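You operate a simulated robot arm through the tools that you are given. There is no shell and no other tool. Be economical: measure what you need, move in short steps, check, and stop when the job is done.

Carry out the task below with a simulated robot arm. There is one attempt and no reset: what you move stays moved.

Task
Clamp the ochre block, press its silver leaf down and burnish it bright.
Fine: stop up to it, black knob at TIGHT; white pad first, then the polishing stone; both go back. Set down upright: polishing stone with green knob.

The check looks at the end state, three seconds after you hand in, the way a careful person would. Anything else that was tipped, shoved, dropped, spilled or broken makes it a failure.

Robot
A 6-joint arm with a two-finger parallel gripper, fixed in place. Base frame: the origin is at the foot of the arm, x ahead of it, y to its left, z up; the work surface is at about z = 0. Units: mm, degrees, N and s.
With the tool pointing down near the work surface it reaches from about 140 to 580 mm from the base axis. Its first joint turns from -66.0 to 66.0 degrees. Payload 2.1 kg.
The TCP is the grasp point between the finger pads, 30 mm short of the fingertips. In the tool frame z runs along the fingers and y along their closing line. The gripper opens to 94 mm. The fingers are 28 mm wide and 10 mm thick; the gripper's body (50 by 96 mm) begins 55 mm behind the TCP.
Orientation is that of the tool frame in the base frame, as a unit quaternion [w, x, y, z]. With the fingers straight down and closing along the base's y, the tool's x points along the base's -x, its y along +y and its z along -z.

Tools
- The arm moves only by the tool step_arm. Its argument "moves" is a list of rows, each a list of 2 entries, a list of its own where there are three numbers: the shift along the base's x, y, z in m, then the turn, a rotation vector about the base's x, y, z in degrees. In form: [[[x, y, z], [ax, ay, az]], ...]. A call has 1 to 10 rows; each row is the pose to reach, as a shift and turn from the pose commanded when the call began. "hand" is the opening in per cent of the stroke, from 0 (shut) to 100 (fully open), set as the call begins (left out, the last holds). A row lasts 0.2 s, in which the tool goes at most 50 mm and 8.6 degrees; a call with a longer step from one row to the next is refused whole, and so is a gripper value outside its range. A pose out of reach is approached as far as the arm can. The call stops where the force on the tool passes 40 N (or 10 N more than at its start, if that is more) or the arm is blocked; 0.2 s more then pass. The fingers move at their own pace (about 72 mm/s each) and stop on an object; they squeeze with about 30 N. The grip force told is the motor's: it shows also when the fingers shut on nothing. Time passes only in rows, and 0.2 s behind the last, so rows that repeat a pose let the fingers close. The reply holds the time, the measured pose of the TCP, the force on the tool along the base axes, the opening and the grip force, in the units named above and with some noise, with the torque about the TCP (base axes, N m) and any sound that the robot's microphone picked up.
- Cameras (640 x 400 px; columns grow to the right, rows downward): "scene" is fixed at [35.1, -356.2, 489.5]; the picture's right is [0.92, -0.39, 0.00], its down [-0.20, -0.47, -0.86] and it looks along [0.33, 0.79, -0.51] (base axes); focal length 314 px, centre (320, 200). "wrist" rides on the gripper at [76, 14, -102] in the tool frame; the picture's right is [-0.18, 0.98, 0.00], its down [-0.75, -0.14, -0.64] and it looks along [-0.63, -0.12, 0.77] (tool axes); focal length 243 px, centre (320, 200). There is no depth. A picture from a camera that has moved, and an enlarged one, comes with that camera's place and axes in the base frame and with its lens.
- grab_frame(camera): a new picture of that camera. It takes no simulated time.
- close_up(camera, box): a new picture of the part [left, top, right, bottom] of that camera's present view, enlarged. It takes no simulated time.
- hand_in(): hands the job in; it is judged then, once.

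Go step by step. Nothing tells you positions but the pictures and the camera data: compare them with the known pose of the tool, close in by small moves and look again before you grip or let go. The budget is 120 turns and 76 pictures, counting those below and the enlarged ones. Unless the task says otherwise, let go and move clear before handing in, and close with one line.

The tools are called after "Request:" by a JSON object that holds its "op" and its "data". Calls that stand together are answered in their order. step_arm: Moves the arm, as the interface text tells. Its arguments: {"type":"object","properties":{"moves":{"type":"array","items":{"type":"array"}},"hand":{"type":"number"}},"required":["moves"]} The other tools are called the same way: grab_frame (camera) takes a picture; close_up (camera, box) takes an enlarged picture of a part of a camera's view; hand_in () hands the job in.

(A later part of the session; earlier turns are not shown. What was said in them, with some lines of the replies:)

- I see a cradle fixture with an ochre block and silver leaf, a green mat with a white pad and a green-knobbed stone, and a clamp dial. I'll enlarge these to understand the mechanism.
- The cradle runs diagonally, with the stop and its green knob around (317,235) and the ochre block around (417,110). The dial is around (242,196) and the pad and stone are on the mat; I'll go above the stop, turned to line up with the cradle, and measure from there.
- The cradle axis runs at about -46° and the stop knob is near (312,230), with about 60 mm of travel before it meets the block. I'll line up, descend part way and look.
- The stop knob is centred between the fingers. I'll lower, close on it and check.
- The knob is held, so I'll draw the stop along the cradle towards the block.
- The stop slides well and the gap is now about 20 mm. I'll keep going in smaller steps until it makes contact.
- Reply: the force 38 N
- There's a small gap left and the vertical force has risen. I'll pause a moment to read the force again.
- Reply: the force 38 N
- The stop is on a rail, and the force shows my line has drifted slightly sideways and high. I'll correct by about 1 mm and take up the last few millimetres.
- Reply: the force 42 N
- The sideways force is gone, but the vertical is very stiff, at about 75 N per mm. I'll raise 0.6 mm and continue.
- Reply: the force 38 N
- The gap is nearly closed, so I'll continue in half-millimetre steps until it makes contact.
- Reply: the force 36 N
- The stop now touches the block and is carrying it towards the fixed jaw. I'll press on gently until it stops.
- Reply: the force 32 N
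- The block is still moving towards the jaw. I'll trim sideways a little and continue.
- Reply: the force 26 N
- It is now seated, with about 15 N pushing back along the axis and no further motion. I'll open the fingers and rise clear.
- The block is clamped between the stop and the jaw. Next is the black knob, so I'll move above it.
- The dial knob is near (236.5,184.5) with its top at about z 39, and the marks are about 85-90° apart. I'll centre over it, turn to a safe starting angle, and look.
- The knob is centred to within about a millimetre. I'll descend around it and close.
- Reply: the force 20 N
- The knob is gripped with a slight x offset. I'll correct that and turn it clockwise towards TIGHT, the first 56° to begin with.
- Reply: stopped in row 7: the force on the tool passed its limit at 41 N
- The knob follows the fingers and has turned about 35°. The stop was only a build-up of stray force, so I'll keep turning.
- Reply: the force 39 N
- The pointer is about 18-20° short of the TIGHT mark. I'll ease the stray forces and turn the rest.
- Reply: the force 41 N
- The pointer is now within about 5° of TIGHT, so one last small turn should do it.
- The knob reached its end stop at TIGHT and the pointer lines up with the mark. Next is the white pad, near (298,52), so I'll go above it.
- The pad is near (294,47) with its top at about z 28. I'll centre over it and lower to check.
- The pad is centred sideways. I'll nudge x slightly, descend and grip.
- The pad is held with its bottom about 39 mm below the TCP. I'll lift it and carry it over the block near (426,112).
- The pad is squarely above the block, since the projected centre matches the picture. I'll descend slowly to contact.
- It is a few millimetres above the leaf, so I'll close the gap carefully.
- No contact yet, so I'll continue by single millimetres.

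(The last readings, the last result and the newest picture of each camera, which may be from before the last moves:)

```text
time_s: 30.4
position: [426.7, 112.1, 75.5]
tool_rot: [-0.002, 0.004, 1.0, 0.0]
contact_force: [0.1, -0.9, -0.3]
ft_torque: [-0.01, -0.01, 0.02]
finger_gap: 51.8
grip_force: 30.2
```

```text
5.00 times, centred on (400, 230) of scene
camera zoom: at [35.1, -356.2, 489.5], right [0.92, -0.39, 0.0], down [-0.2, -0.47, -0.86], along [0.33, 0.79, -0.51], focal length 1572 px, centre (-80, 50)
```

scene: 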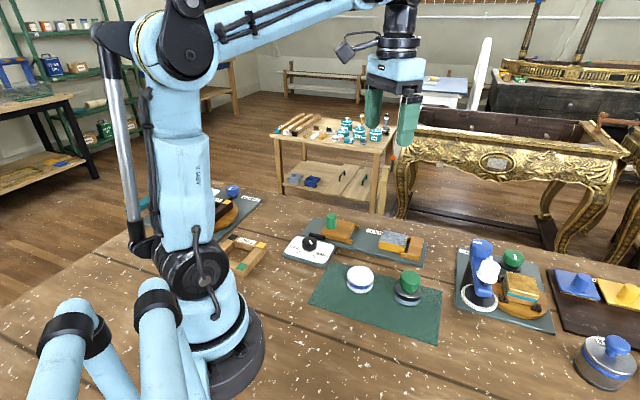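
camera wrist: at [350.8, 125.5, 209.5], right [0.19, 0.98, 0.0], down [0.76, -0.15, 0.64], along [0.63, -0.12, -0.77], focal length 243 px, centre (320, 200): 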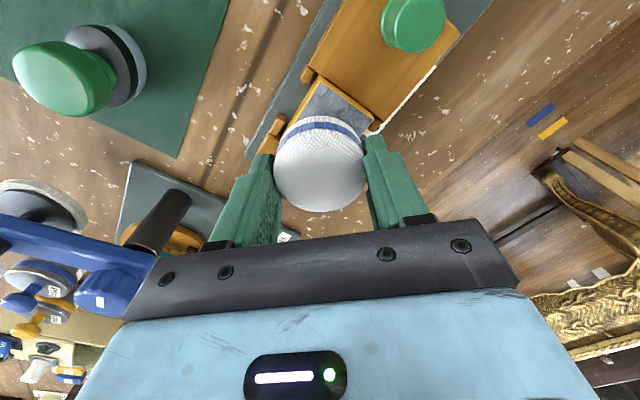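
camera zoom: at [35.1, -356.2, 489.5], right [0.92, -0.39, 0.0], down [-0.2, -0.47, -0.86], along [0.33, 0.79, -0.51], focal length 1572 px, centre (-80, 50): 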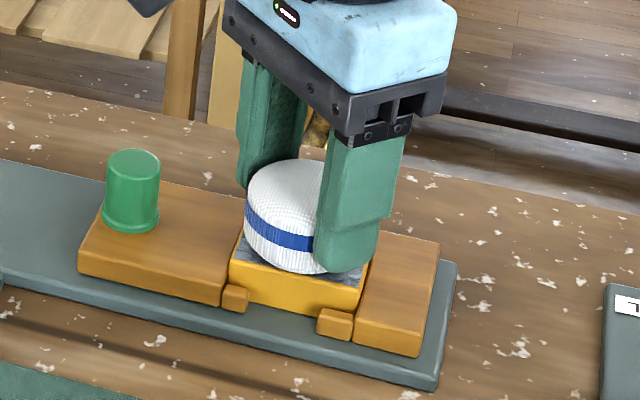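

There's still slight clearance, so I'll keep going in small steps.

Request:
{"op": "step_arm", "data": {"moves": [[[0, 0, -0.0007], [0, 0, 0]], [[0, 0, -0.0014], [0, 0, 0]], [[0, 0, -0.002], [0, 0, 0]]]}}

Request:
{"op": "step_arm", "data": {"moves": [[[0, 0, -0.0005], [0, 0, 0]], [[0, 0, -0.001], [0, 0, 0]], [[0, 0, -0.0015], [0, 0, 0]]]}}

```text
time_s: 31.2
position: [426.2, 112.4, 73.5]
tool_rot: [-0.001, 0.004, 1.0, -0.001]
contact_force: [-0.4, -0.7, 1.9]
ft_torque: [0.02, 0.0, 0.01]
finger_gap: 51.6
grip_force: 30.1
```

```text
time_s: 32.0
position: [425.2, 112.4, 71.6]
tool_rot: [-0.003, 0.003, 1.0, 0.0]
contact_force: [-2.6, -0.4, 21.8]
ft_torque: [-0.07, 0.02, 0.0]
finger_gap: 51.8
grip_force: 29.6
```

Contact is at about z 73, and it now presses with about 22 N. I'll hold briefly, then lift to see the effect on the leaf.

Request:
{"op": "step_arm", "data": {"moves": [[[0, 0, 0], [0, 0, 0]], [[0, 0, 0], [0, 0, 0]], [[0, 0, 0], [0, 0, 0]], [[0, 0, 0], [0, 0, 0]]]}}

Request:
{"op": "step_arm", "data": {"moves": [[[0, 0, 0.005], [0, 0, 0]], [[-0.015, 0.015, 0.025], [0, 0, 0]], [[-0.04, 0.055, 0.04], [0, 0, 0]]]}}

Request:
{"op": "close_up", "data": {"camera": "scene", "box": [350, 190, 450, 270]}}

```text
time_s: 33.0
position: [425.3, 113.4, 73.4]
tool_rot: [-0.002, 0.004, 1.0, 0.0]
contact_force: [-1.9, 1.5, 24.4]
ft_torque: [-0.03, 0.05, 0.02]
finger_gap: 51.7
grip_force: 29.7
```

```text
time_s: 33.8
position: [386.5, 166.6, 113.5]
tool_rot: [-0.003, 0.003, 1.0, -0.001]
contact_force: [0.1, 0.7, -0.6]
ft_torque: [-0.01, -0.01, 0.0]
finger_gap: 51.6
grip_force: 29.9
```

```text
5.00 times, centred on (400, 230) of scene
camera zoom: at [35.0, -356.2, 489.5], right [0.92, -0.39, 0.0], down [-0.2, -0.47, -0.86], along [0.33, 0.79, -0.51], focal length 1572 px, centre (-80, 50)
```

zoom: 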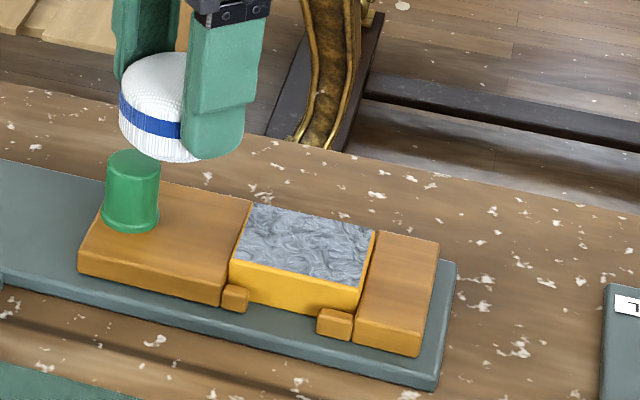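

The leaf looks somewhat flatter but still crinkled. I'll look closer.

Request:
{"op": "close_up", "data": {"camera": "scene", "box": [382, 222, 432, 258]}}

```text
11.11 times, centred on (407, 240) of scene
camera zoom: at [35.0, -356.2, 489.5], right [0.92, -0.39, 0.0], down [-0.2, -0.47, -0.86], along [0.33, 0.79, -0.51], focal length 3492 px, centre (-647, -244)
```

zoom: 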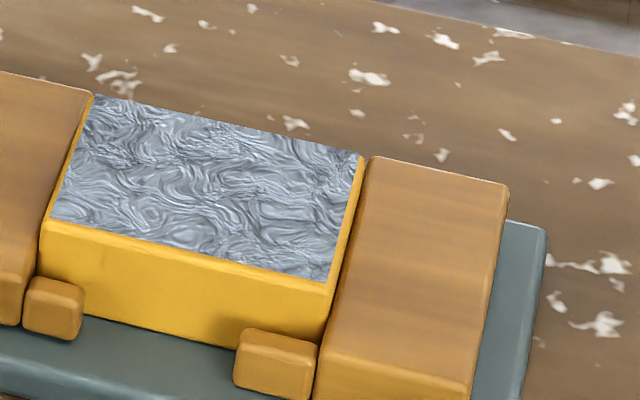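

It is still crinkled, so it likely needs rubbing with the pad under pressure. I'll go back down and stroke along the clamp axis.

Request:
{"op": "step_arm", "data": {"moves": [[[0.02, -0.027, 0], [0, 0, 0]], [[0.041, -0.0545, -0.01], [0, 0, 0]], [[0.041, -0.0545, -0.035], [0, 0, 0]], [[0.041, -0.0545, -0.0385], [0, 0, 0]], [[0.041, -0.0545, -0.04], [0, 0, 0]]]}}

Request:
{"op": "step_arm", "data": {"moves": [[[0.0035, -0.0036, 0], [0, 0, 0]], [[0.007, -0.0072, 0], [0, 0, 0]], [[0.0035, -0.0036, 0], [0, 0, 0]], [[0, 0, 0], [0, 0, 0]], [[-0.0035, 0.0036, 0], [0, 0, 0]], [[-0.007, 0.0072, 0], [0, 0, 0]], [[-0.0035, 0.0036, 0], [0, 0, 0]], [[0, 0, 0], [0, 0, 0]]]}}

Request:
{"op": "close_up", "data": {"camera": "scene", "box": [350, 190, 450, 270]}}

```text
time_s: 35.0
position: [426.3, 113.0, 72.0]
tool_rot: [-0.002, 0.004, 1.0, 0.0]
contact_force: [0.5, -0.1, 26.0]
ft_torque: [-0.02, 0.04, 0.01]
finger_gap: 51.4
grip_force: 30.3
```

```text
time_s: 36.8
position: [426.3, 114.8, 71.4]
tool_rot: [-0.003, 0.002, 1.0, 0.001]
contact_force: [-9.0, 9.6, 31.3]
ft_torque: [0.42, 0.32, 0.0]
finger_gap: 51.7
grip_force: 30.3
```

```text
5.00 times, centred on (400, 230) of scene
camera zoom: at [34.9, -356.2, 489.4], right [0.92, -0.39, 0.0], down [-0.2, -0.47, -0.86], along [0.33, 0.79, -0.51], focal length 1572 px, centre (-80, 50)
```

zoom: 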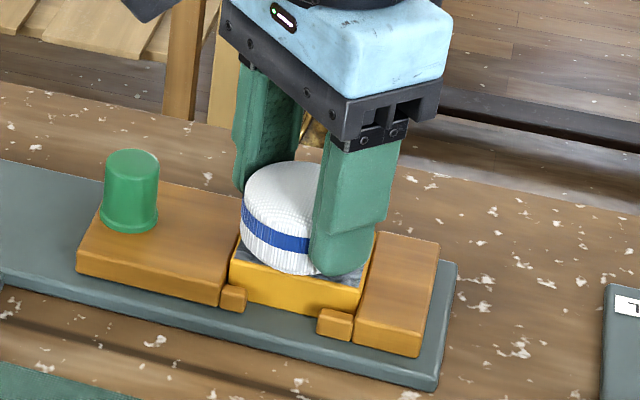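

The stroking works, with normal force about 30 N. I'll add strokes offset to either side at a slightly lighter pressure, then check.

Request:
{"op": "step_arm", "data": {"moves": [[[0.004, 0.004, 0.0003], [0, 0, 0]], [[0.0075, 0.0004, 0.0003], [0, 0, 0]], [[0.011, -0.0032, 0.0003], [0, 0, 0]], [[0.0075, 0.0004, 0.0003], [0, 0, 0]], [[0.004, 0.004, 0.0003], [0, 0, 0]], [[0.0005, 0.0076, 0.0003], [0, 0, 0]], [[-0.003, 0.0112, 0.0003], [0, 0, 0]], [[0.0005, 0.0076, 0.0003], [0, 0, 0]], [[0.004, 0.004, 0.0003], [0, 0, 0]], [[0, 0, 0.0003], [0, 0, 0]]]}}

Request:
{"op": "step_arm", "data": {"moves": [[[-0.004, -0.004, 0], [0, 0, 0]], [[-0.0005, -0.0076, 0], [0, 0, 0]], [[0.003, -0.0112, 0], [0, 0, 0]], [[-0.0005, -0.0076, 0], [0, 0, 0]], [[-0.004, -0.004, 0], [0, 0, 0]], [[-0.0075, -0.0004, 0], [0, 0, 0]], [[-0.011, 0.0032, 0], [0, 0, 0]], [[-0.0075, -0.0004, 0], [0, 0, 0]], [[-0.004, -0.004, 0], [0, 0, 0]], [[0, 0, 0], [0, 0, 0]]]}}

Request:
{"op": "step_arm", "data": {"moves": [[[0, 0, 0.005], [0, 0, 0]], [[-0.015, 0.015, 0.025], [0, 0, 0]], [[-0.04, 0.055, 0.04], [0, 0, 0]]]}}

Request:
{"op": "close_up", "data": {"camera": "scene", "box": [382, 222, 432, 258]}}

```text
time_s: 39.0
position: [425.5, 112.5, 72.2]
tool_rot: [-0.001, 0.004, 1.0, 0.0]
contact_force: [1.2, -0.1, -0.4]
ft_torque: [0.02, 0.01, 0.0]
finger_gap: 51.6
grip_force: 29.8
```

```text
time_s: 41.2
position: [428.1, 112.8, 73.1]
tool_rot: [-0.002, 0.004, 1.0, 0.0]
contact_force: [-0.2, -0.2, -0.3]
ft_torque: [-0.02, -0.01, 0.01]
finger_gap: 51.1
grip_force: 29.8
```

```text
time_s: 42.0
position: [387.2, 167.5, 111.6]
tool_rot: [-0.001, 0.003, 1.0, 0.001]
contact_force: [-0.5, -0.1, 0.0]
ft_torque: [0.02, 0.01, 0.02]
finger_gap: 51.3
grip_force: 30.3
```

```text
11.11 times, centred on (407, 240) of scene
camera zoom: at [35.0, -356.2, 489.5], right [0.92, -0.39, 0.0], down [-0.2, -0.47, -0.86], along [0.33, 0.79, -0.51], focal length 3492 px, centre (-647, -244)
```

zoom: 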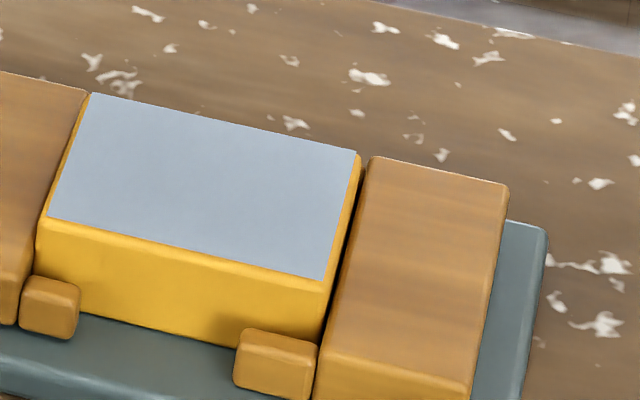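

The leaf is pressed smooth. The block and stop seem to have shifted about half a millimetre from the jaw, so I'll check the dial and the jaws.

Request:
{"op": "close_up", "data": {"camera": "scene", "box": [280, 220, 360, 270]}}

Request:
{"op": "grab_frame", "data": {"camera": "wrist"}}

```text
8.00 times, centred on (320, 245) of scene
camera zoom: at [35.0, -356.2, 489.5], right [0.92, -0.39, 0.0], down [-0.2, -0.47, -0.86], along [0.33, 0.79, -0.51], focal length 2514 px, centre (320, -160)
```

zoom: 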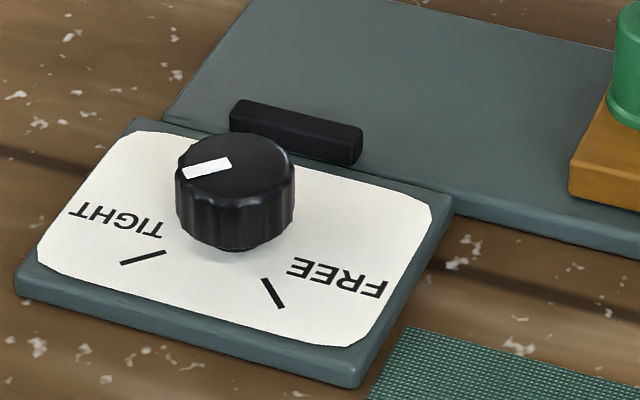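

```text
29 pictures are left
camera wrist: at [311.9, 181.2, 214.8], right [0.19, 0.98, 0.0], down [0.76, -0.15, 0.64], along [0.63, -0.12, -0.77], focal length 243 px, centre (320, 200)
```

wrist: 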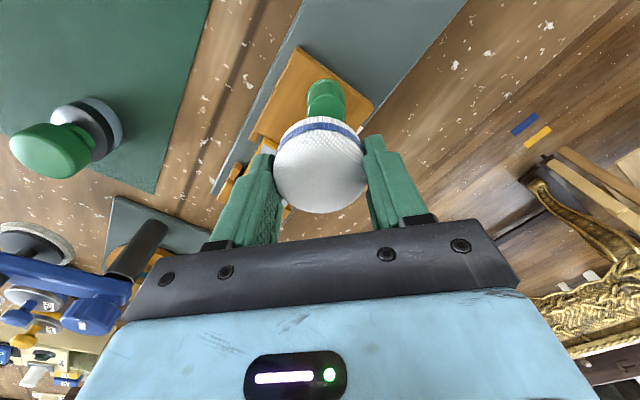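

The dial sits exactly on TIGHT. Now I'll return the pad to its place on the mat.

Request:
{"op": "step_arm", "data": {"moves": [[[-0.02, -0.03, 0.01], [0, 0, 0]], [[-0.045, -0.06, 0.01], [0, 0, 0]], [[-0.07, -0.09, 0], [0, 0, 0]], [[-0.094, -0.1205, -0.01], [0, 0, 0]], [[-0.094, -0.1205, -0.045], [0, 0, 0]], [[-0.094, -0.1205, -0.064], [0, 0, 0]], [[-0.094, -0.1205, -0.069], [0, 0, 0]]]}}

Request:
{"op": "close_up", "data": {"camera": "scene", "box": [300, 230, 450, 340]}}

```text
time_s: 43.6
position: [292.9, 47.0, 43.4]
tool_rot: [-0.002, 0.003, 1.0, 0.0]
contact_force: [0.9, -0.3, -0.3]
ft_torque: [-0.01, -0.01, 0.01]
finger_gap: 51.3
grip_force: 30.2
```

```text
3.64 times, centred on (375, 285) of scene
camera zoom: at [35.0, -356.2, 489.5], right [0.92, -0.39, 0.0], down [-0.2, -0.47, -0.86], along [0.33, 0.79, -0.51], focal length 1143 px, centre (120, -109)
```

zoom: 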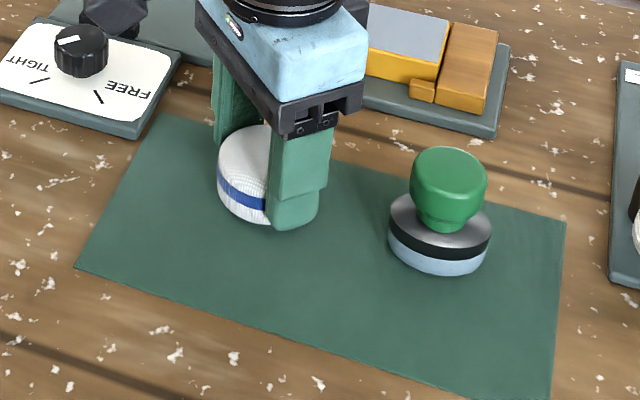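

The pad is back over its spot, a few millimetres up. I'll lower it to touch.

Request:
{"op": "step_arm", "data": {"moves": [[[0, 0, -0.001], [0, 0, 0]], [[0, 0, -0.002], [0, 0, 0]], [[0, 0, -0.0028], [0, 0, 0]]]}}

```text
time_s: 44.4
position: [293.8, 46.7, 40.6]
tool_rot: [-0.002, 0.003, 1.0, 0.0]
contact_force: [0.5, 0.4, -0.3]
ft_torque: [0.02, -0.01, 0.01]
finger_gap: 51.2
grip_force: 30.1
```

Request:
{"op": "step_arm", "data": {"moves": [[[0, 0, -0.0005], [0, 0, 0]], [[0, 0, -0.001], [0, 0, 0]], [[0, 0, -0.0015], [0, 0, 0]]]}}

```text
time_s: 45.1
position: [292.6, 47.7, 39.9]
tool_rot: [-0.002, 0.004, 1.0, 0.001]
contact_force: [-1.9, 0.0, 19.9]
ft_torque: [0.02, -0.1, 0.02]
finger_gap: 51.4
grip_force: 30.0
stopped in row 3: the force on the tool passed its limit at 44 N (the readings are from after the stop); the commanded pose is now the measured one
```

It is seated on the mat, so I'll release and rise.

Request:
{"op": "step_arm", "data": {"hand": 85, "moves": [[[0, 0, 0.0004], [0, 0, 0]], [[0, 0, 0.0004], [0, 0, 0]], [[0, 0, 0.0004], [0, 0, 0]], [[0, 0, 0.03], [0, 0, 0]], [[0, 0, 0.07], [0, 0, 0]]]}}

Request:
{"op": "step_arm", "data": {"moves": [[[0.03, -0.03, 0.01], [0, 0, 0]], [[0.067, -0.066, 0.01], [0, 0, 0]]]}}

Request:
{"op": "grab_frame", "data": {"camera": "wrist"}}

Request:
{"op": "close_up", "data": {"camera": "scene", "box": [300, 230, 450, 340]}}

```text
time_s: 46.3
position: [291.6, 47.2, 111.0]
tool_rot: [-0.002, 0.003, 1.0, 0.0]
contact_force: [0.3, 0.3, -0.1]
ft_torque: [0.01, -0.02, 0.03]
finger_gap: 79.7
grip_force: 0.0
```

```text
refused: row 2 steps farther than a row can; nothing moved
```

```text
27 pictures are left
camera wrist: at [215.5, 62.1, 213.5], right [0.19, 0.98, 0.0], down [0.76, -0.15, 0.64], along [0.63, -0.12, -0.77], focal length 243 px, centre (320, 200)
```

wrist: 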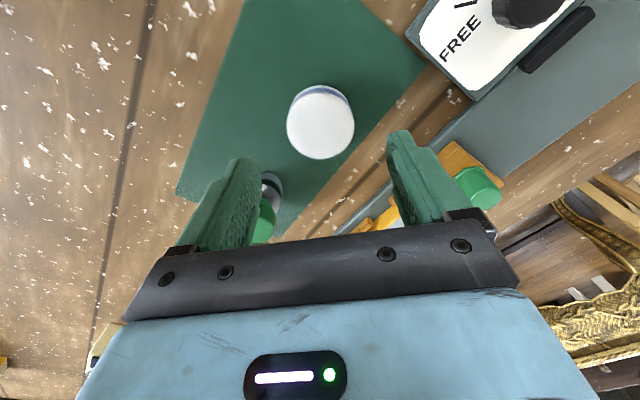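

```text
3.64 times, centred on (375, 285) of scene
camera zoom: at [35.0, -356.2, 489.5], right [0.92, -0.39, 0.0], down [-0.2, -0.47, -0.86], along [0.33, 0.79, -0.51], focal length 1143 px, centre (120, -109)
```

zoom: 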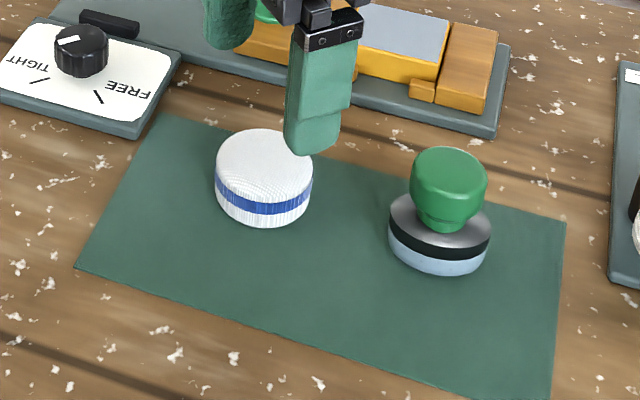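

The pad is back upright in its place. Now the stone with the green knob, near (368,-17) with its knob top at about z 61.

Request:
{"op": "step_arm", "data": {"hand": 72, "moves": [[[0.03, -0.03, 0.01], [0, 0, 0]], [[0.055, -0.05, 0.01], [0, 0, 0]], [[0.076, -0.064, 0.0], [0, 0, 0]]]}}

Request:
{"op": "grab_frame", "data": {"camera": "wrist"}}

```text
time_s: 47.1
position: [367.9, -15.9, 109.2]
tool_rot: [-0.002, 0.003, 1.0, 0.0]
contact_force: [-0.3, -0.4, 0.2]
ft_torque: [-0.02, -0.01, 0.02]
finger_gap: 67.7
grip_force: 0.2
```

```text
25 pictures are left
camera wrist: at [292.7, -1.1, 211.4], right [0.19, 0.98, 0.0], down [0.76, -0.15, 0.64], along [0.63, -0.12, -0.77], focal length 243 px, centre (320, 200)
```

wrist: 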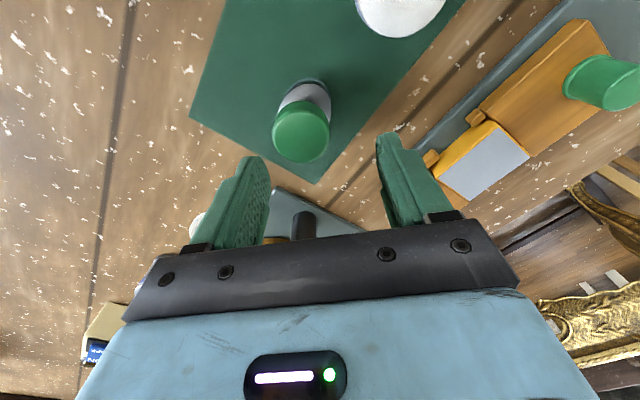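

The wrist view puts the knob at about (357,-25), so I'll shift there and look again lower down.

Request:
{"op": "step_arm", "data": {"moves": [[[-0.01, -0.009, -0.003], [0, 0, 0]], [[-0.01, -0.009, -0.012], [0, 0, 0]]]}}

Request:
{"op": "grab_frame", "data": {"camera": "wrist"}}

Request:
{"op": "close_up", "data": {"camera": "scene", "box": [330, 220, 480, 330]}}

```text
time_s: 47.7
position: [358.1, -25.8, 95.3]
tool_rot: [-0.002, 0.003, 1.0, 0.0]
contact_force: [-0.1, 0.4, 0.5]
ft_torque: [-0.04, -0.03, 0.01]
finger_gap: 67.8
grip_force: 0.0
```

```text
24 pictures are left
camera wrist: at [282.1, -11.2, 198.9], right [0.19, 0.98, 0.0], down [0.76, -0.15, 0.64], along [0.63, -0.12, -0.77], focal length 243 px, centre (320, 200)
```

wrist: 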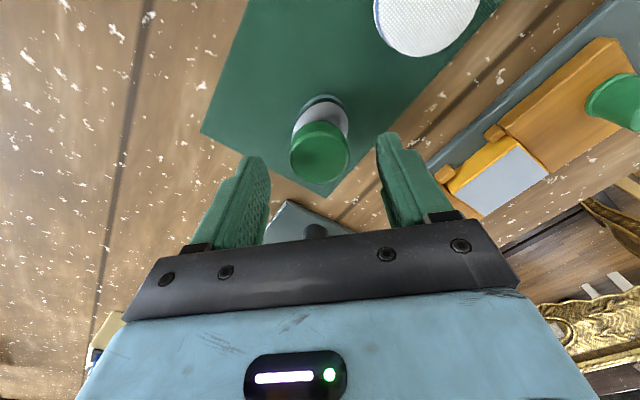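

```text
3.64 times, centred on (405, 275) of scene
camera zoom: at [35.1, -356.2, 489.5], right [0.92, -0.39, 0.0], down [-0.2, -0.47, -0.86], along [0.33, 0.79, -0.51], focal length 1143 px, centre (11, -73)
```

zoom: 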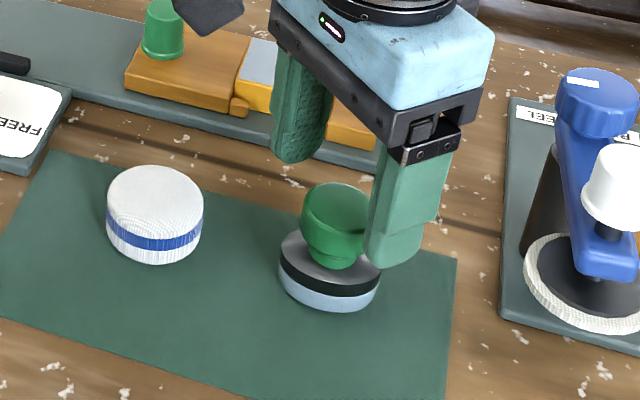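

It is aligned now. I'll descend around the knob and grip.

Request:
{"op": "step_arm", "data": {"moves": [[[0, 0, -0.013], [0, 0, 0]], [[0, 0, -0.026], [0, 0, 0]]]}}

Request:
{"op": "step_arm", "data": {"hand": 25, "moves": [[[0, 0, 0], [0, 0, 0]], [[0, 0, 0], [0, 0, 0]], [[0, 0, 0], [0, 0, 0]]]}}

Request:
{"op": "close_up", "data": {"camera": "scene", "box": [330, 220, 480, 330]}}

Request:
{"op": "grab_frame", "data": {"camera": "wrist"}}

```text
time_s: 48.3
position: [357.2, -23.6, 71.6]
tool_rot: [-0.002, 0.005, 1.0, 0.0]
contact_force: [0.0, -0.6, -0.1]
ft_torque: [-0.04, -0.01, -0.02]
finger_gap: 67.7
grip_force: 0.1
```

```text
time_s: 49.1
position: [358.2, -25.3, 72.3]
tool_rot: [-0.002, 0.003, 1.0, 0.0]
contact_force: [0.6, 0.3, 0.0]
ft_torque: [0.02, 0.05, -0.04]
finger_gap: 36.4
grip_force: 30.2
```

```text
3.64 times, centred on (405, 275) of scene
camera zoom: at [35.1, -356.2, 489.5], right [0.92, -0.39, 0.0], down [-0.2, -0.47, -0.86], along [0.33, 0.79, -0.51], focal length 1143 px, centre (11, -73)
```

zoom: 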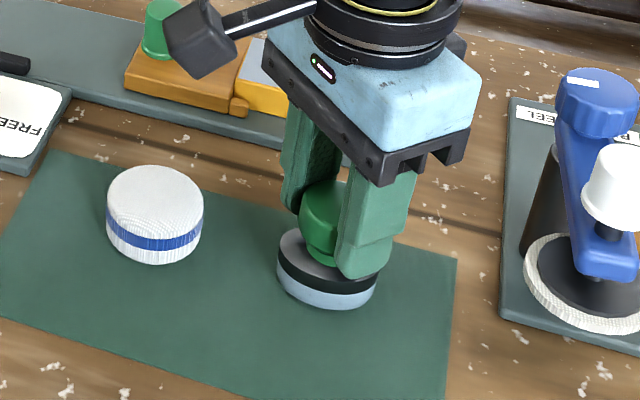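

```text
21 pictures are left
camera wrist: at [281.9, -10.4, 174.9], right [0.19, 0.98, 0.0], down [0.76, -0.15, 0.64], along [0.63, -0.12, -0.77], focal length 243 px, centre (320, 200)
```

wrist: 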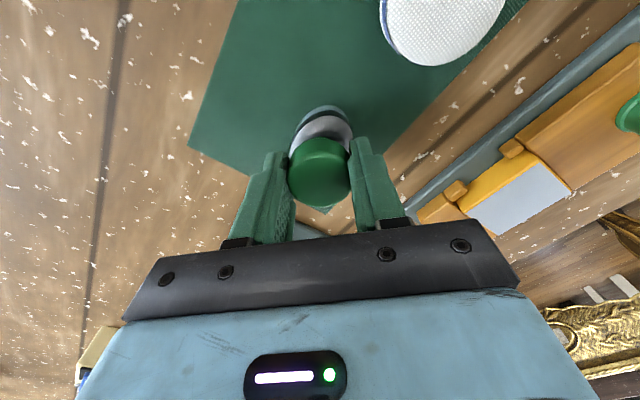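

The stone is held. I'll lift it and carry it to just above the block.

Request:
{"op": "step_arm", "data": {"moves": [[[0, 0, 0.03], [0, 0, 0]], [[0, 0, 0.07], [0, 0, 0]], [[0.02, 0.04, 0.075], [0, 0, 0]], [[0.04, 0.08, 0.07], [0, 0, 0]], [[0.06, 0.12, 0.065], [0, 0, 0]], [[0.069, 0.1384, 0.05], [0, 0, 0]], [[0.069, 0.1384, 0.038], [0, 0, 0]]]}}

Request:
{"op": "close_up", "data": {"camera": "scene", "box": [350, 180, 460, 270]}}

```text
time_s: 50.7
position: [427.4, 112.9, 109.5]
tool_rot: [-0.003, 0.003, 1.0, 0.001]
contact_force: [0.2, 0.3, -0.5]
ft_torque: [0.01, 0.01, 0.03]
finger_gap: 36.5
grip_force: 30.2
```

```text
4.44 times, centred on (405, 225) of scene
camera zoom: at [35.1, -356.2, 489.5], right [0.92, -0.39, 0.0], down [-0.2, -0.47, -0.86], along [0.33, 0.79, -0.51], focal length 1397 px, centre (-58, 89)
```

zoom: 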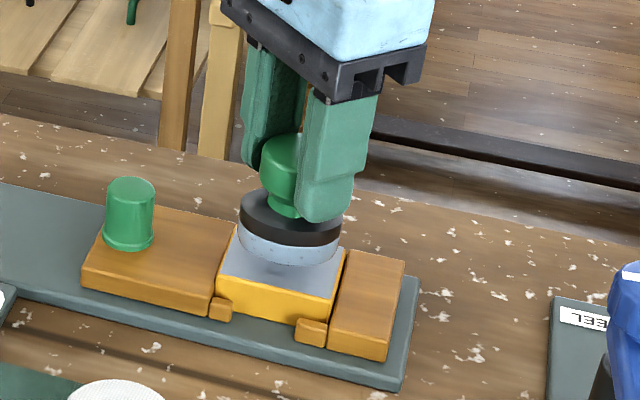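

It is centred over the leaf about 6 mm up, so I'll lower gently.

Request:
{"op": "step_arm", "data": {"moves": [[[0, 0, -0.0015], [0, 0, 0]], [[0, 0, -0.003], [0, 0, 0]], [[0, 0, -0.0045], [0, 0, 0]]]}}

Request:
{"op": "step_arm", "data": {"moves": [[[0, 0, -0.0005], [0, 0, 0]], [[0, 0, -0.001], [0, 0, 0]], [[0, 0, -0.0015], [0, 0, 0]]]}}

```text
time_s: 51.5
position: [428.2, 112.5, 104.7]
tool_rot: [-0.002, 0.005, 1.0, 0.0]
contact_force: [0.7, 0.1, -0.8]
ft_torque: [-0.01, -0.03, -0.01]
finger_gap: 36.2
grip_force: 29.8
```

```text
time_s: 52.3
position: [427.5, 114.3, 105.0]
tool_rot: [-0.002, 0.003, 1.0, 0.0]
contact_force: [-0.4, 0.0, 11.1]
ft_torque: [-0.06, -0.05, 0.02]
finger_gap: 36.1
grip_force: 29.7
```

There's contact at about 11 N. I'll make burnishing strokes along the axis, first at this pressure.

Request:
{"op": "step_arm", "data": {"moves": [[[-0.0035, 0.0036, -0.0003], [0, 0, 0]], [[-0.007, 0.0072, -0.0003], [0, 0, 0]], [[-0.0035, 0.0036, -0.0003], [0, 0, 0]], [[0, 0, -0.0003], [0, 0, 0]], [[0.0035, -0.0036, -0.0003], [0, 0, 0]], [[0.007, -0.0072, -0.0003], [0, 0, 0]], [[0.0035, -0.0036, -0.0003], [0, 0, 0]], [[0, 0, -0.0003], [0, 0, 0]]]}}

Request:
{"op": "close_up", "data": {"camera": "scene", "box": [350, 180, 460, 270]}}

```text
time_s: 54.1
position: [427.8, 112.7, 104.6]
tool_rot: [-0.001, 0.004, 1.0, -0.001]
contact_force: [5.8, -6.6, 18.8]
ft_torque: [-0.35, -0.41, 0.01]
finger_gap: 36.2
grip_force: 30.3
```

```text
4.44 times, centred on (405, 225) of scene
camera zoom: at [35.0, -356.2, 489.5], right [0.92, -0.39, 0.0], down [-0.2, -0.47, -0.86], along [0.33, 0.79, -0.51], focal length 1397 px, centre (-58, 89)
```

zoom: 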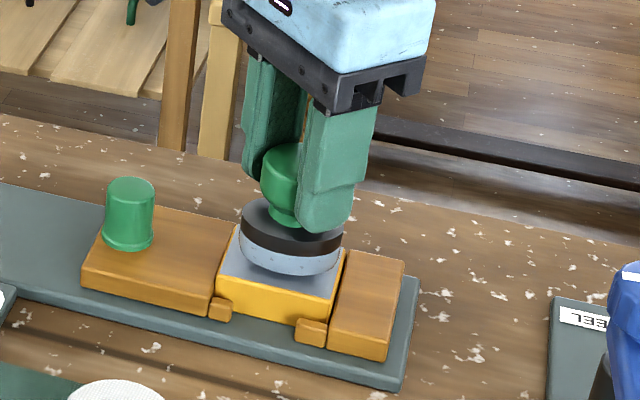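

About 19 N with steady contact. I'll add offset strokes on both sides.

Request:
{"op": "step_arm", "data": {"moves": [[[-0.004, -0.004, 0], [0, 0, 0]], [[-0.0005, -0.0076, 0], [0, 0, 0]], [[0.003, -0.0112, 0], [0, 0, 0]], [[-0.0005, -0.0076, 0], [0, 0, 0]], [[-0.004, -0.004, 0], [0, 0, 0]], [[-0.0075, -0.0004, 0], [0, 0, 0]], [[-0.011, 0.0032, 0], [0, 0, 0]], [[-0.0075, -0.0004, 0], [0, 0, 0]], [[-0.004, -0.004, 0], [0, 0, 0]], [[0, 0, 0], [0, 0, 0]]]}}

Request:
{"op": "step_arm", "data": {"moves": [[[0.004, 0.004, 0], [0, 0, 0]], [[0.0005, 0.0076, 0], [0, 0, 0]], [[-0.003, 0.0112, 0], [0, 0, 0]], [[0.0005, 0.0076, 0], [0, 0, 0]], [[0.004, 0.004, 0], [0, 0, 0]], [[0.0075, 0.0004, 0], [0, 0, 0]], [[0.011, -0.0032, 0], [0, 0, 0]], [[0.0075, 0.0004, 0], [0, 0, 0]], [[0.004, 0.004, 0], [0, 0, 0]], [[0, 0, 0], [0, 0, 0]]]}}

Request:
{"op": "step_arm", "data": {"moves": [[[0, 0, 0.005], [0, 0, 0]], [[-0.015, 0.015, 0.025], [0, 0, 0]], [[-0.035, 0.04, 0.045], [0, 0, 0]], [[-0.06, 0.065, 0.045], [0, 0, 0]]]}}

Request:
{"op": "close_up", "data": {"camera": "scene", "box": [382, 222, 432, 258]}}

```text
time_s: 56.3
position: [427.0, 112.8, 103.1]
tool_rot: [-0.001, 0.003, 1.0, -0.001]
contact_force: [0.4, -0.3, -1.3]
ft_torque: [-0.01, -0.01, 0.0]
finger_gap: 36.0
grip_force: 30.1
```

```text
time_s: 58.5
position: [427.5, 113.7, 103.1]
tool_rot: [-0.002, 0.003, 1.0, 0.001]
contact_force: [-0.3, 1.3, 0.5]
ft_torque: [0.04, 0.03, -0.02]
finger_gap: 35.7
grip_force: 30.4
```

```text
time_s: 59.5
position: [367.9, 177.8, 148.7]
tool_rot: [-0.002, 0.002, 1.0, 0.0]
contact_force: [1.1, 1.3, -1.1]
ft_torque: [0.02, 0.02, 0.0]
finger_gap: 35.9
grip_force: 29.9
```

```text
11.11 times, centred on (407, 240) of scene
camera zoom: at [35.1, -356.2, 489.5], right [0.92, -0.39, 0.0], down [-0.2, -0.47, -0.86], along [0.33, 0.79, -0.51], focal length 3492 px, centre (-647, -244)
```

zoom: 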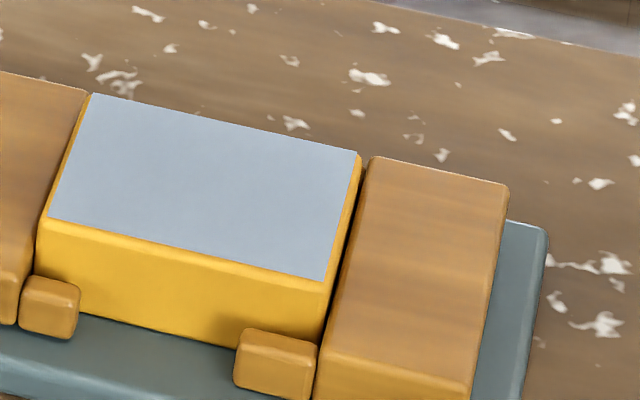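

The leaf looks smooth but no brighter, and contact was lost partway as the stone slid up slightly in the grip. I'll go back, find contact again and stroke with force checks.

Request:
{"op": "step_arm", "data": {"moves": [[[0.025, -0.025, 0], [0, 0, 0]], [[0.045, -0.05, -0.02], [0, 0, 0]], [[0.06, -0.065, -0.04], [0, 0, 0]], [[0.06, -0.065, -0.0455], [0, 0, 0]], [[0.06, -0.065, -0.046], [0, 0, 0]]]}}

Request:
{"op": "step_arm", "data": {"moves": [[[0, 0, -0.0004], [0, 0, 0]], [[0, 0, -0.0008], [0, 0, 0]]]}}

```text
time_s: 60.7
position: [429.1, 113.0, 102.2]
tool_rot: [-0.001, 0.003, 1.0, 0.0]
contact_force: [3.2, -1.1, 31.5]
ft_torque: [-0.06, -0.23, 0.02]
finger_gap: 35.8
grip_force: 29.4
```

```text
time_s: 61.2
position: [427.8, 112.8, 103.0]
tool_rot: [-0.001, 0.003, 1.0, -0.001]
contact_force: [-0.7, 0.0, 16.2]
ft_torque: [0.01, 0.04, 0.02]
finger_gap: 36.0
grip_force: 29.9
stopped in row 2: the force on the tool passed its limit at 43 N (the readings are from after the stop); the commanded pose is now the measured one
```

It presses at 16 N now. I'll stroke along the axis again.

Request:
{"op": "step_arm", "data": {"moves": [[[-0.0035, 0.0036, 0], [0, 0, 0]], [[-0.007, 0.0072, 0], [0, 0, 0]], [[-0.0035, 0.0036, 0], [0, 0, 0]], [[0, 0, 0], [0, 0, 0]], [[0.0035, -0.0036, 0], [0, 0, 0]], [[0.007, -0.0072, 0], [0, 0, 0]], [[0.0035, -0.0036, 0], [0, 0, 0]], [[0, 0, 0], [0, 0, 0]]]}}

Request:
{"op": "step_arm", "data": {"moves": [[[-0.0035, 0.0036, -0.0002], [0, 0, 0]], [[-0.007, 0.0072, -0.0002], [0, 0, 0]], [[-0.0035, 0.0036, -0.0002], [0, 0, 0]], [[0, 0, -0.0002], [0, 0, 0]], [[0.0035, -0.0036, -0.0002], [0, 0, 0]], [[0.007, -0.0072, -0.0002], [0, 0, 0]], [[0.0035, -0.0036, -0.0002], [0, 0, 0]], [[0, 0, -0.0002], [0, 0, 0]]]}}

Request:
{"op": "close_up", "data": {"camera": "scene", "box": [370, 210, 440, 265]}}

```text
time_s: 63.0
position: [429.0, 112.4, 103.4]
tool_rot: [0.0, 0.004, 1.0, -0.001]
contact_force: [5.0, -5.6, 19.3]
ft_torque: [-0.38, -0.37, -0.03]
finger_gap: 36.1
grip_force: 30.2
```

```text
time_s: 63.9
position: [423.4, 119.6, 102.4]
tool_rot: [-0.006, 0.002, 1.0, 0.003]
contact_force: [-0.2, -0.4, 14.0]
ft_torque: [-0.1, -0.13, -0.02]
finger_gap: 36.2
grip_force: 30.4
stopped in row 4: the force on the tool passed its limit at 43 N (the readings are from after the stop); the commanded pose is now the measured one
```

```text
7.27 times, centred on (405, 238) of scene
camera zoom: at [35.0, -356.2, 489.5], right [0.92, -0.39, 0.0], down [-0.2, -0.47, -0.86], along [0.33, 0.79, -0.51], focal length 2286 px, centre (-298, -73)
```

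zoom: 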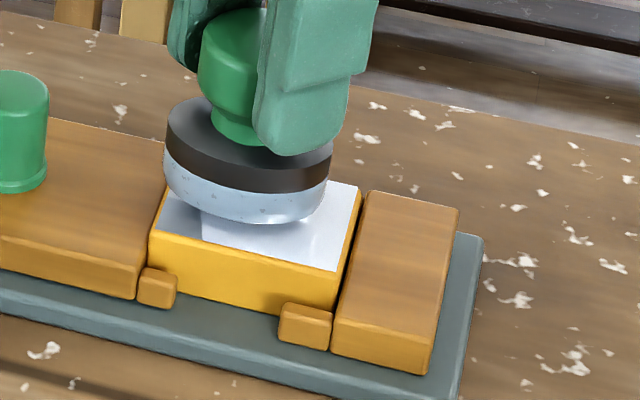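

Bright metal is showing on the right part, with a duller strip on the left. I'll lift, level the tool and look at the whole leaf.

Request:
{"op": "step_arm", "data": {"moves": [[[0, 0, 0.005], [0, 0, 0]], [[-0.015, 0.015, 0.025], [-0.3, -0.5, 0]], [[-0.035, 0.035, 0.045], [-0.3, -0.5, 0]], [[-0.057, 0.058, 0.045], [-0.3, -0.5, 0]]]}}

Request:
{"op": "close_up", "data": {"camera": "scene", "box": [382, 222, 432, 258]}}

```text
time_s: 64.9
position: [365.8, 175.5, 146.0]
tool_rot: [-0.001, 0.002, 1.0, 0.0]
contact_force: [0.0, -0.4, -1.3]
ft_torque: [-0.03, -0.01, 0.02]
finger_gap: 36.0
grip_force: 30.0
```

```text
11.11 times, centred on (407, 240) of scene
camera zoom: at [35.1, -356.2, 489.5], right [0.92, -0.39, 0.0], down [-0.2, -0.47, -0.86], along [0.33, 0.79, -0.51], focal length 3492 px, centre (-647, -244)
```

zoom: 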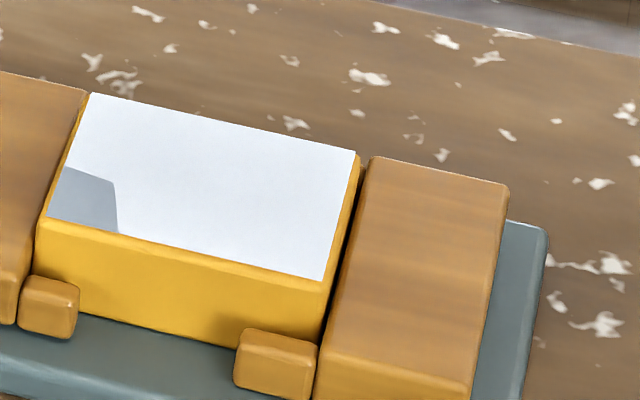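

Nearly all of it is bright; only the corner nearest the stop and the camera is still dull. I'll rework with the stone shifted about 10 mm towards that corner.

Request:
{"op": "step_arm", "data": {"moves": [[[0.025, -0.03, 0], [0, 0, 0]], [[0.045, -0.055, -0.02], [0, 0, 0]], [[0.051, -0.062, -0.038], [0, 0, 0]], [[0.051, -0.062, -0.0425], [0, 0, 0]]]}}

Request:
{"op": "step_arm", "data": {"moves": [[[0, 0, -0.0005], [0, 0, 0]], [[0, 0, -0.001], [0, 0, 0]]]}}

```text
time_s: 65.9
position: [417.3, 115.3, 104.0]
tool_rot: [0.0, 0.001, 1.0, 0.0]
contact_force: [-0.8, 0.5, -0.7]
ft_torque: [-0.01, 0.01, 0.04]
finger_gap: 35.8
grip_force: 29.7
```

```text
time_s: 66.5
position: [416.7, 115.5, 103.6]
tool_rot: [-0.001, 0.001, 1.0, -0.001]
contact_force: [-0.1, 0.9, 4.4]
ft_torque: [-0.02, 0.06, 0.01]
finger_gap: 35.9
grip_force: 30.0
```

Request:
{"op": "step_arm", "data": {"moves": [[[0, 0, -0.0005], [0, 0, 0]], [[-0.002, 0.0021, -0.0005], [0, 0, 0]], [[-0.004, 0.0042, -0.0005], [0, 0, 0]], [[-0.001, 0.001, -0.0005], [0, 0, 0]], [[0.002, -0.0021, -0.0005], [0, 0, 0]], [[0.004, -0.0042, -0.0005], [0, 0, 0]], [[0.001, -0.001, -0.0005], [0, 0, 0]], [[-0.002, 0.0021, -0.0005], [0, 0, 0]], [[-0.004, 0.0042, -0.0005], [0, 0, 0]], [[0, 0, -0.0005], [0, 0, 0]]]}}

Request:
{"op": "step_arm", "data": {"moves": [[[-0.003, -0.003, 0], [0, 0, 0]], [[-0.006, 0, 0], [0, 0, 0]], [[-0.003, -0.003, 0], [0, 0, 0]], [[0, -0.006, 0], [0, 0, 0]], [[-0.003, -0.003, 0], [0, 0, 0]], [[-0.006, 0, 0], [0, 0, 0]], [[-0.003, -0.003, 0], [0, 0, 0]], [[0, 0, 0], [0, 0, 0]]]}}

Request:
{"op": "step_arm", "data": {"moves": [[[0, 0, 0.005], [0, 0, 0]], [[-0.015, 0.015, 0.025], [0, 0, 0]], [[-0.035, 0.035, 0.045], [0, 0, 0]], [[-0.055, 0.058, 0.045], [0, 0, 0]]]}}

Request:
{"op": "close_up", "data": {"camera": "scene", "box": [382, 222, 432, 258]}}

```text
time_s: 68.7
position: [416.6, 115.7, 103.0]
tool_rot: [-0.001, 0.001, 1.0, 0.001]
contact_force: [-3.1, 3.0, 10.2]
ft_torque: [0.19, 0.17, 0.01]
finger_gap: 35.9
grip_force: 29.7
```

```text
time_s: 70.5
position: [418.8, 114.3, 104.0]
tool_rot: [-0.001, 0.001, 1.0, 0.001]
contact_force: [0.2, 0.0, -0.8]
ft_torque: [-0.04, 0.04, 0.0]
finger_gap: 36.0
grip_force: 30.0
```

```text
time_s: 71.5
position: [361.5, 173.6, 148.4]
tool_rot: [-0.001, 0.001, 1.0, 0.0]
contact_force: [-0.8, 0.4, -0.6]
ft_torque: [-0.01, 0.02, -0.02]
finger_gap: 35.8
grip_force: 30.4
```

```text
11.11 times, centred on (407, 240) of scene
camera zoom: at [35.1, -356.2, 489.5], right [0.92, -0.39, 0.0], down [-0.2, -0.47, -0.86], along [0.33, 0.79, -0.51], focal length 3492 px, centre (-647, -244)
```

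zoom: 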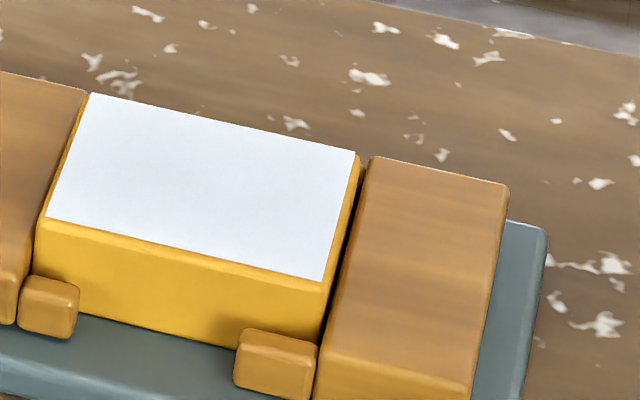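

The whole leaf is uniformly bright. I'll carry the stone back to its place on the mat.

Request:
{"op": "step_arm", "data": {"moves": [[[-0.001, -0.04, 0], [0, 0, 0]], [[-0.002, -0.08, 0], [0, 0, 0]], [[-0.003, -0.12, 0], [0, 0, 0]], [[-0.004, -0.16, 0], [0, 0, 0]], [[-0.004, -0.199, -0.01], [0, 0, 0]], [[-0.004, -0.199, -0.045], [0, 0, 0]], [[-0.004, -0.199, -0.07], [0, 0, 0]], [[-0.004, -0.199, -0.074], [0, 0, 0]]]}}

Request:
{"op": "close_up", "data": {"camera": "scene", "box": [330, 220, 480, 330]}}

```text
time_s: 73.3
position: [358.3, -25.6, 75.2]
tool_rot: [-0.001, 0.0, 1.0, 0.0]
contact_force: [-1.2, -0.3, -0.9]
ft_torque: [-0.02, -0.04, -0.01]
finger_gap: 35.8
grip_force: 30.0
```

```text
3.64 times, centred on (405, 275) of scene
camera zoom: at [35.1, -356.2, 489.5], right [0.92, -0.39, 0.0], down [-0.2, -0.47, -0.86], along [0.33, 0.79, -0.51], focal length 1143 px, centre (11, -73)
```

zoom: 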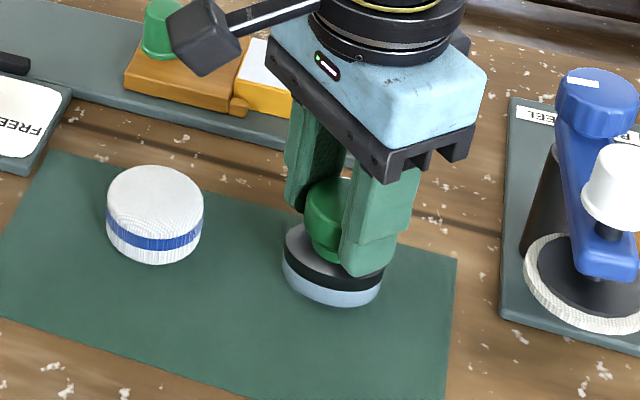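

It is over its original spot and upright. I'll lower it to touch.

Request:
{"op": "step_arm", "data": {"moves": [[[0, 0, -0.001], [0, 0, 0]], [[0, 0, -0.002], [0, 0, 0]], [[0, 0, -0.003], [0, 0, 0]]]}}

Request:
{"op": "step_arm", "data": {"moves": [[[0, 0, -0.0005], [0, 0, 0]], [[0, 0, -0.001], [0, 0, 0]], [[0, 0, -0.0015], [0, 0, 0]]]}}

```text
time_s: 74.1
position: [357.6, -27.1, 71.2]
tool_rot: [-0.001, 0.001, 1.0, 0.0]
contact_force: [0.0, 0.6, -1.2]
ft_torque: [-0.01, 0.0, 0.01]
finger_gap: 35.9
grip_force: 30.0
```

```text
time_s: 74.9
position: [357.8, -27.2, 69.6]
tool_rot: [-0.002, 0.001, 1.0, 0.0]
contact_force: [-1.1, 0.2, 12.3]
ft_torque: [0.1, 0.09, -0.01]
finger_gap: 36.0
grip_force: 30.2
stopped in row 3: the force on the tool passed its limit at 46 N (the readings are from after the stop); the commanded pose is now the measured one
```

It is seated, so I'll release and rise clear.

Request:
{"op": "step_arm", "data": {"hand": 72, "moves": [[[0, 0, 0.0002], [0, 0, 0]], [[0, 0, 0.0002], [0, 0, 0]], [[0, 0, 0.0002], [0, 0, 0]], [[0, 0, 0.035], [0, 0, 0]], [[0, 0, 0.08], [0, 0, 0]], [[0, 0, 0.12], [0, 0, 0]]]}}

Request:
{"op": "close_up", "data": {"camera": "scene", "box": [270, 200, 450, 340]}}

Request:
{"op": "close_up", "data": {"camera": "scene", "box": [370, 220, 430, 265]}}

```text
time_s: 76.3
position: [355.6, -26.4, 194.0]
tool_rot: [-0.002, 0.002, 1.0, 0.0]
contact_force: [0.1, -0.1, -0.4]
ft_torque: [-0.01, 0.0, 0.03]
finger_gap: 67.4
grip_force: 0.2
```

```text
2.86 times, centred on (360, 270) of scene
camera zoom: at [35.0, -356.2, 489.5], right [0.92, -0.39, 0.0], down [-0.2, -0.47, -0.86], along [0.33, 0.79, -0.51], focal length 898 px, centre (206, 0)
```

zoom: 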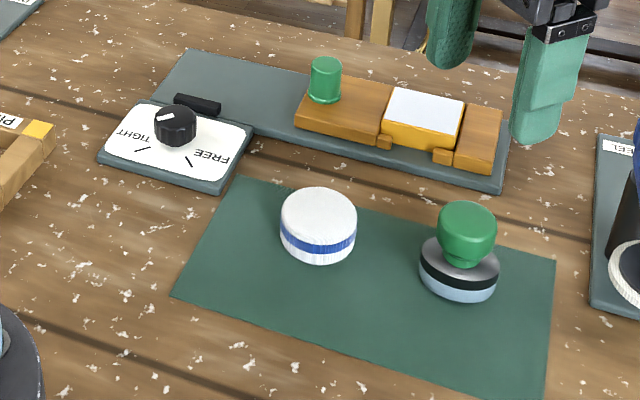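

```text
8.89 times, centred on (400, 242) of scene
camera zoom: at [35.0, -356.2, 489.5], right [0.92, -0.39, 0.0], down [-0.2, -0.47, -0.86], along [0.33, 0.79, -0.51], focal length 2794 px, centre (-391, -178)
```

zoom: 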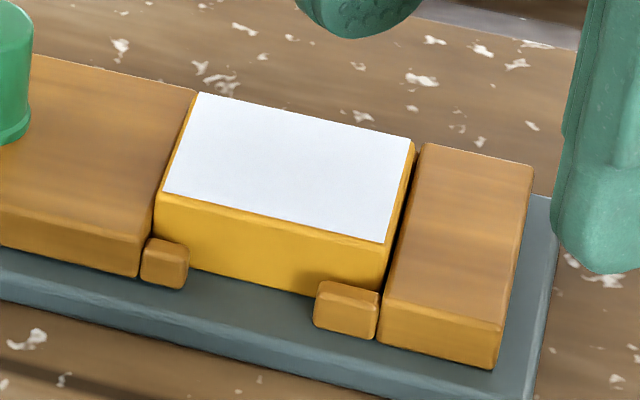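

The leaf is bright and flat all over, with the stop against the block and the dial on TIGHT. The pad and the stone are both back upright on the mat and the arm is clear, so I'm handing in.

Request:
{"op": "hand_in", "data": {}}

```text
The job is handed in.
```

I clamped the ochre block with the stop up to it and the knob on TIGHT, pressed and burnished its silver leaf bright all over, and put the pad and stone back upright; rubbing eased the block and stop back just under 1 mm from the fixed jaw, and I left that as it was.
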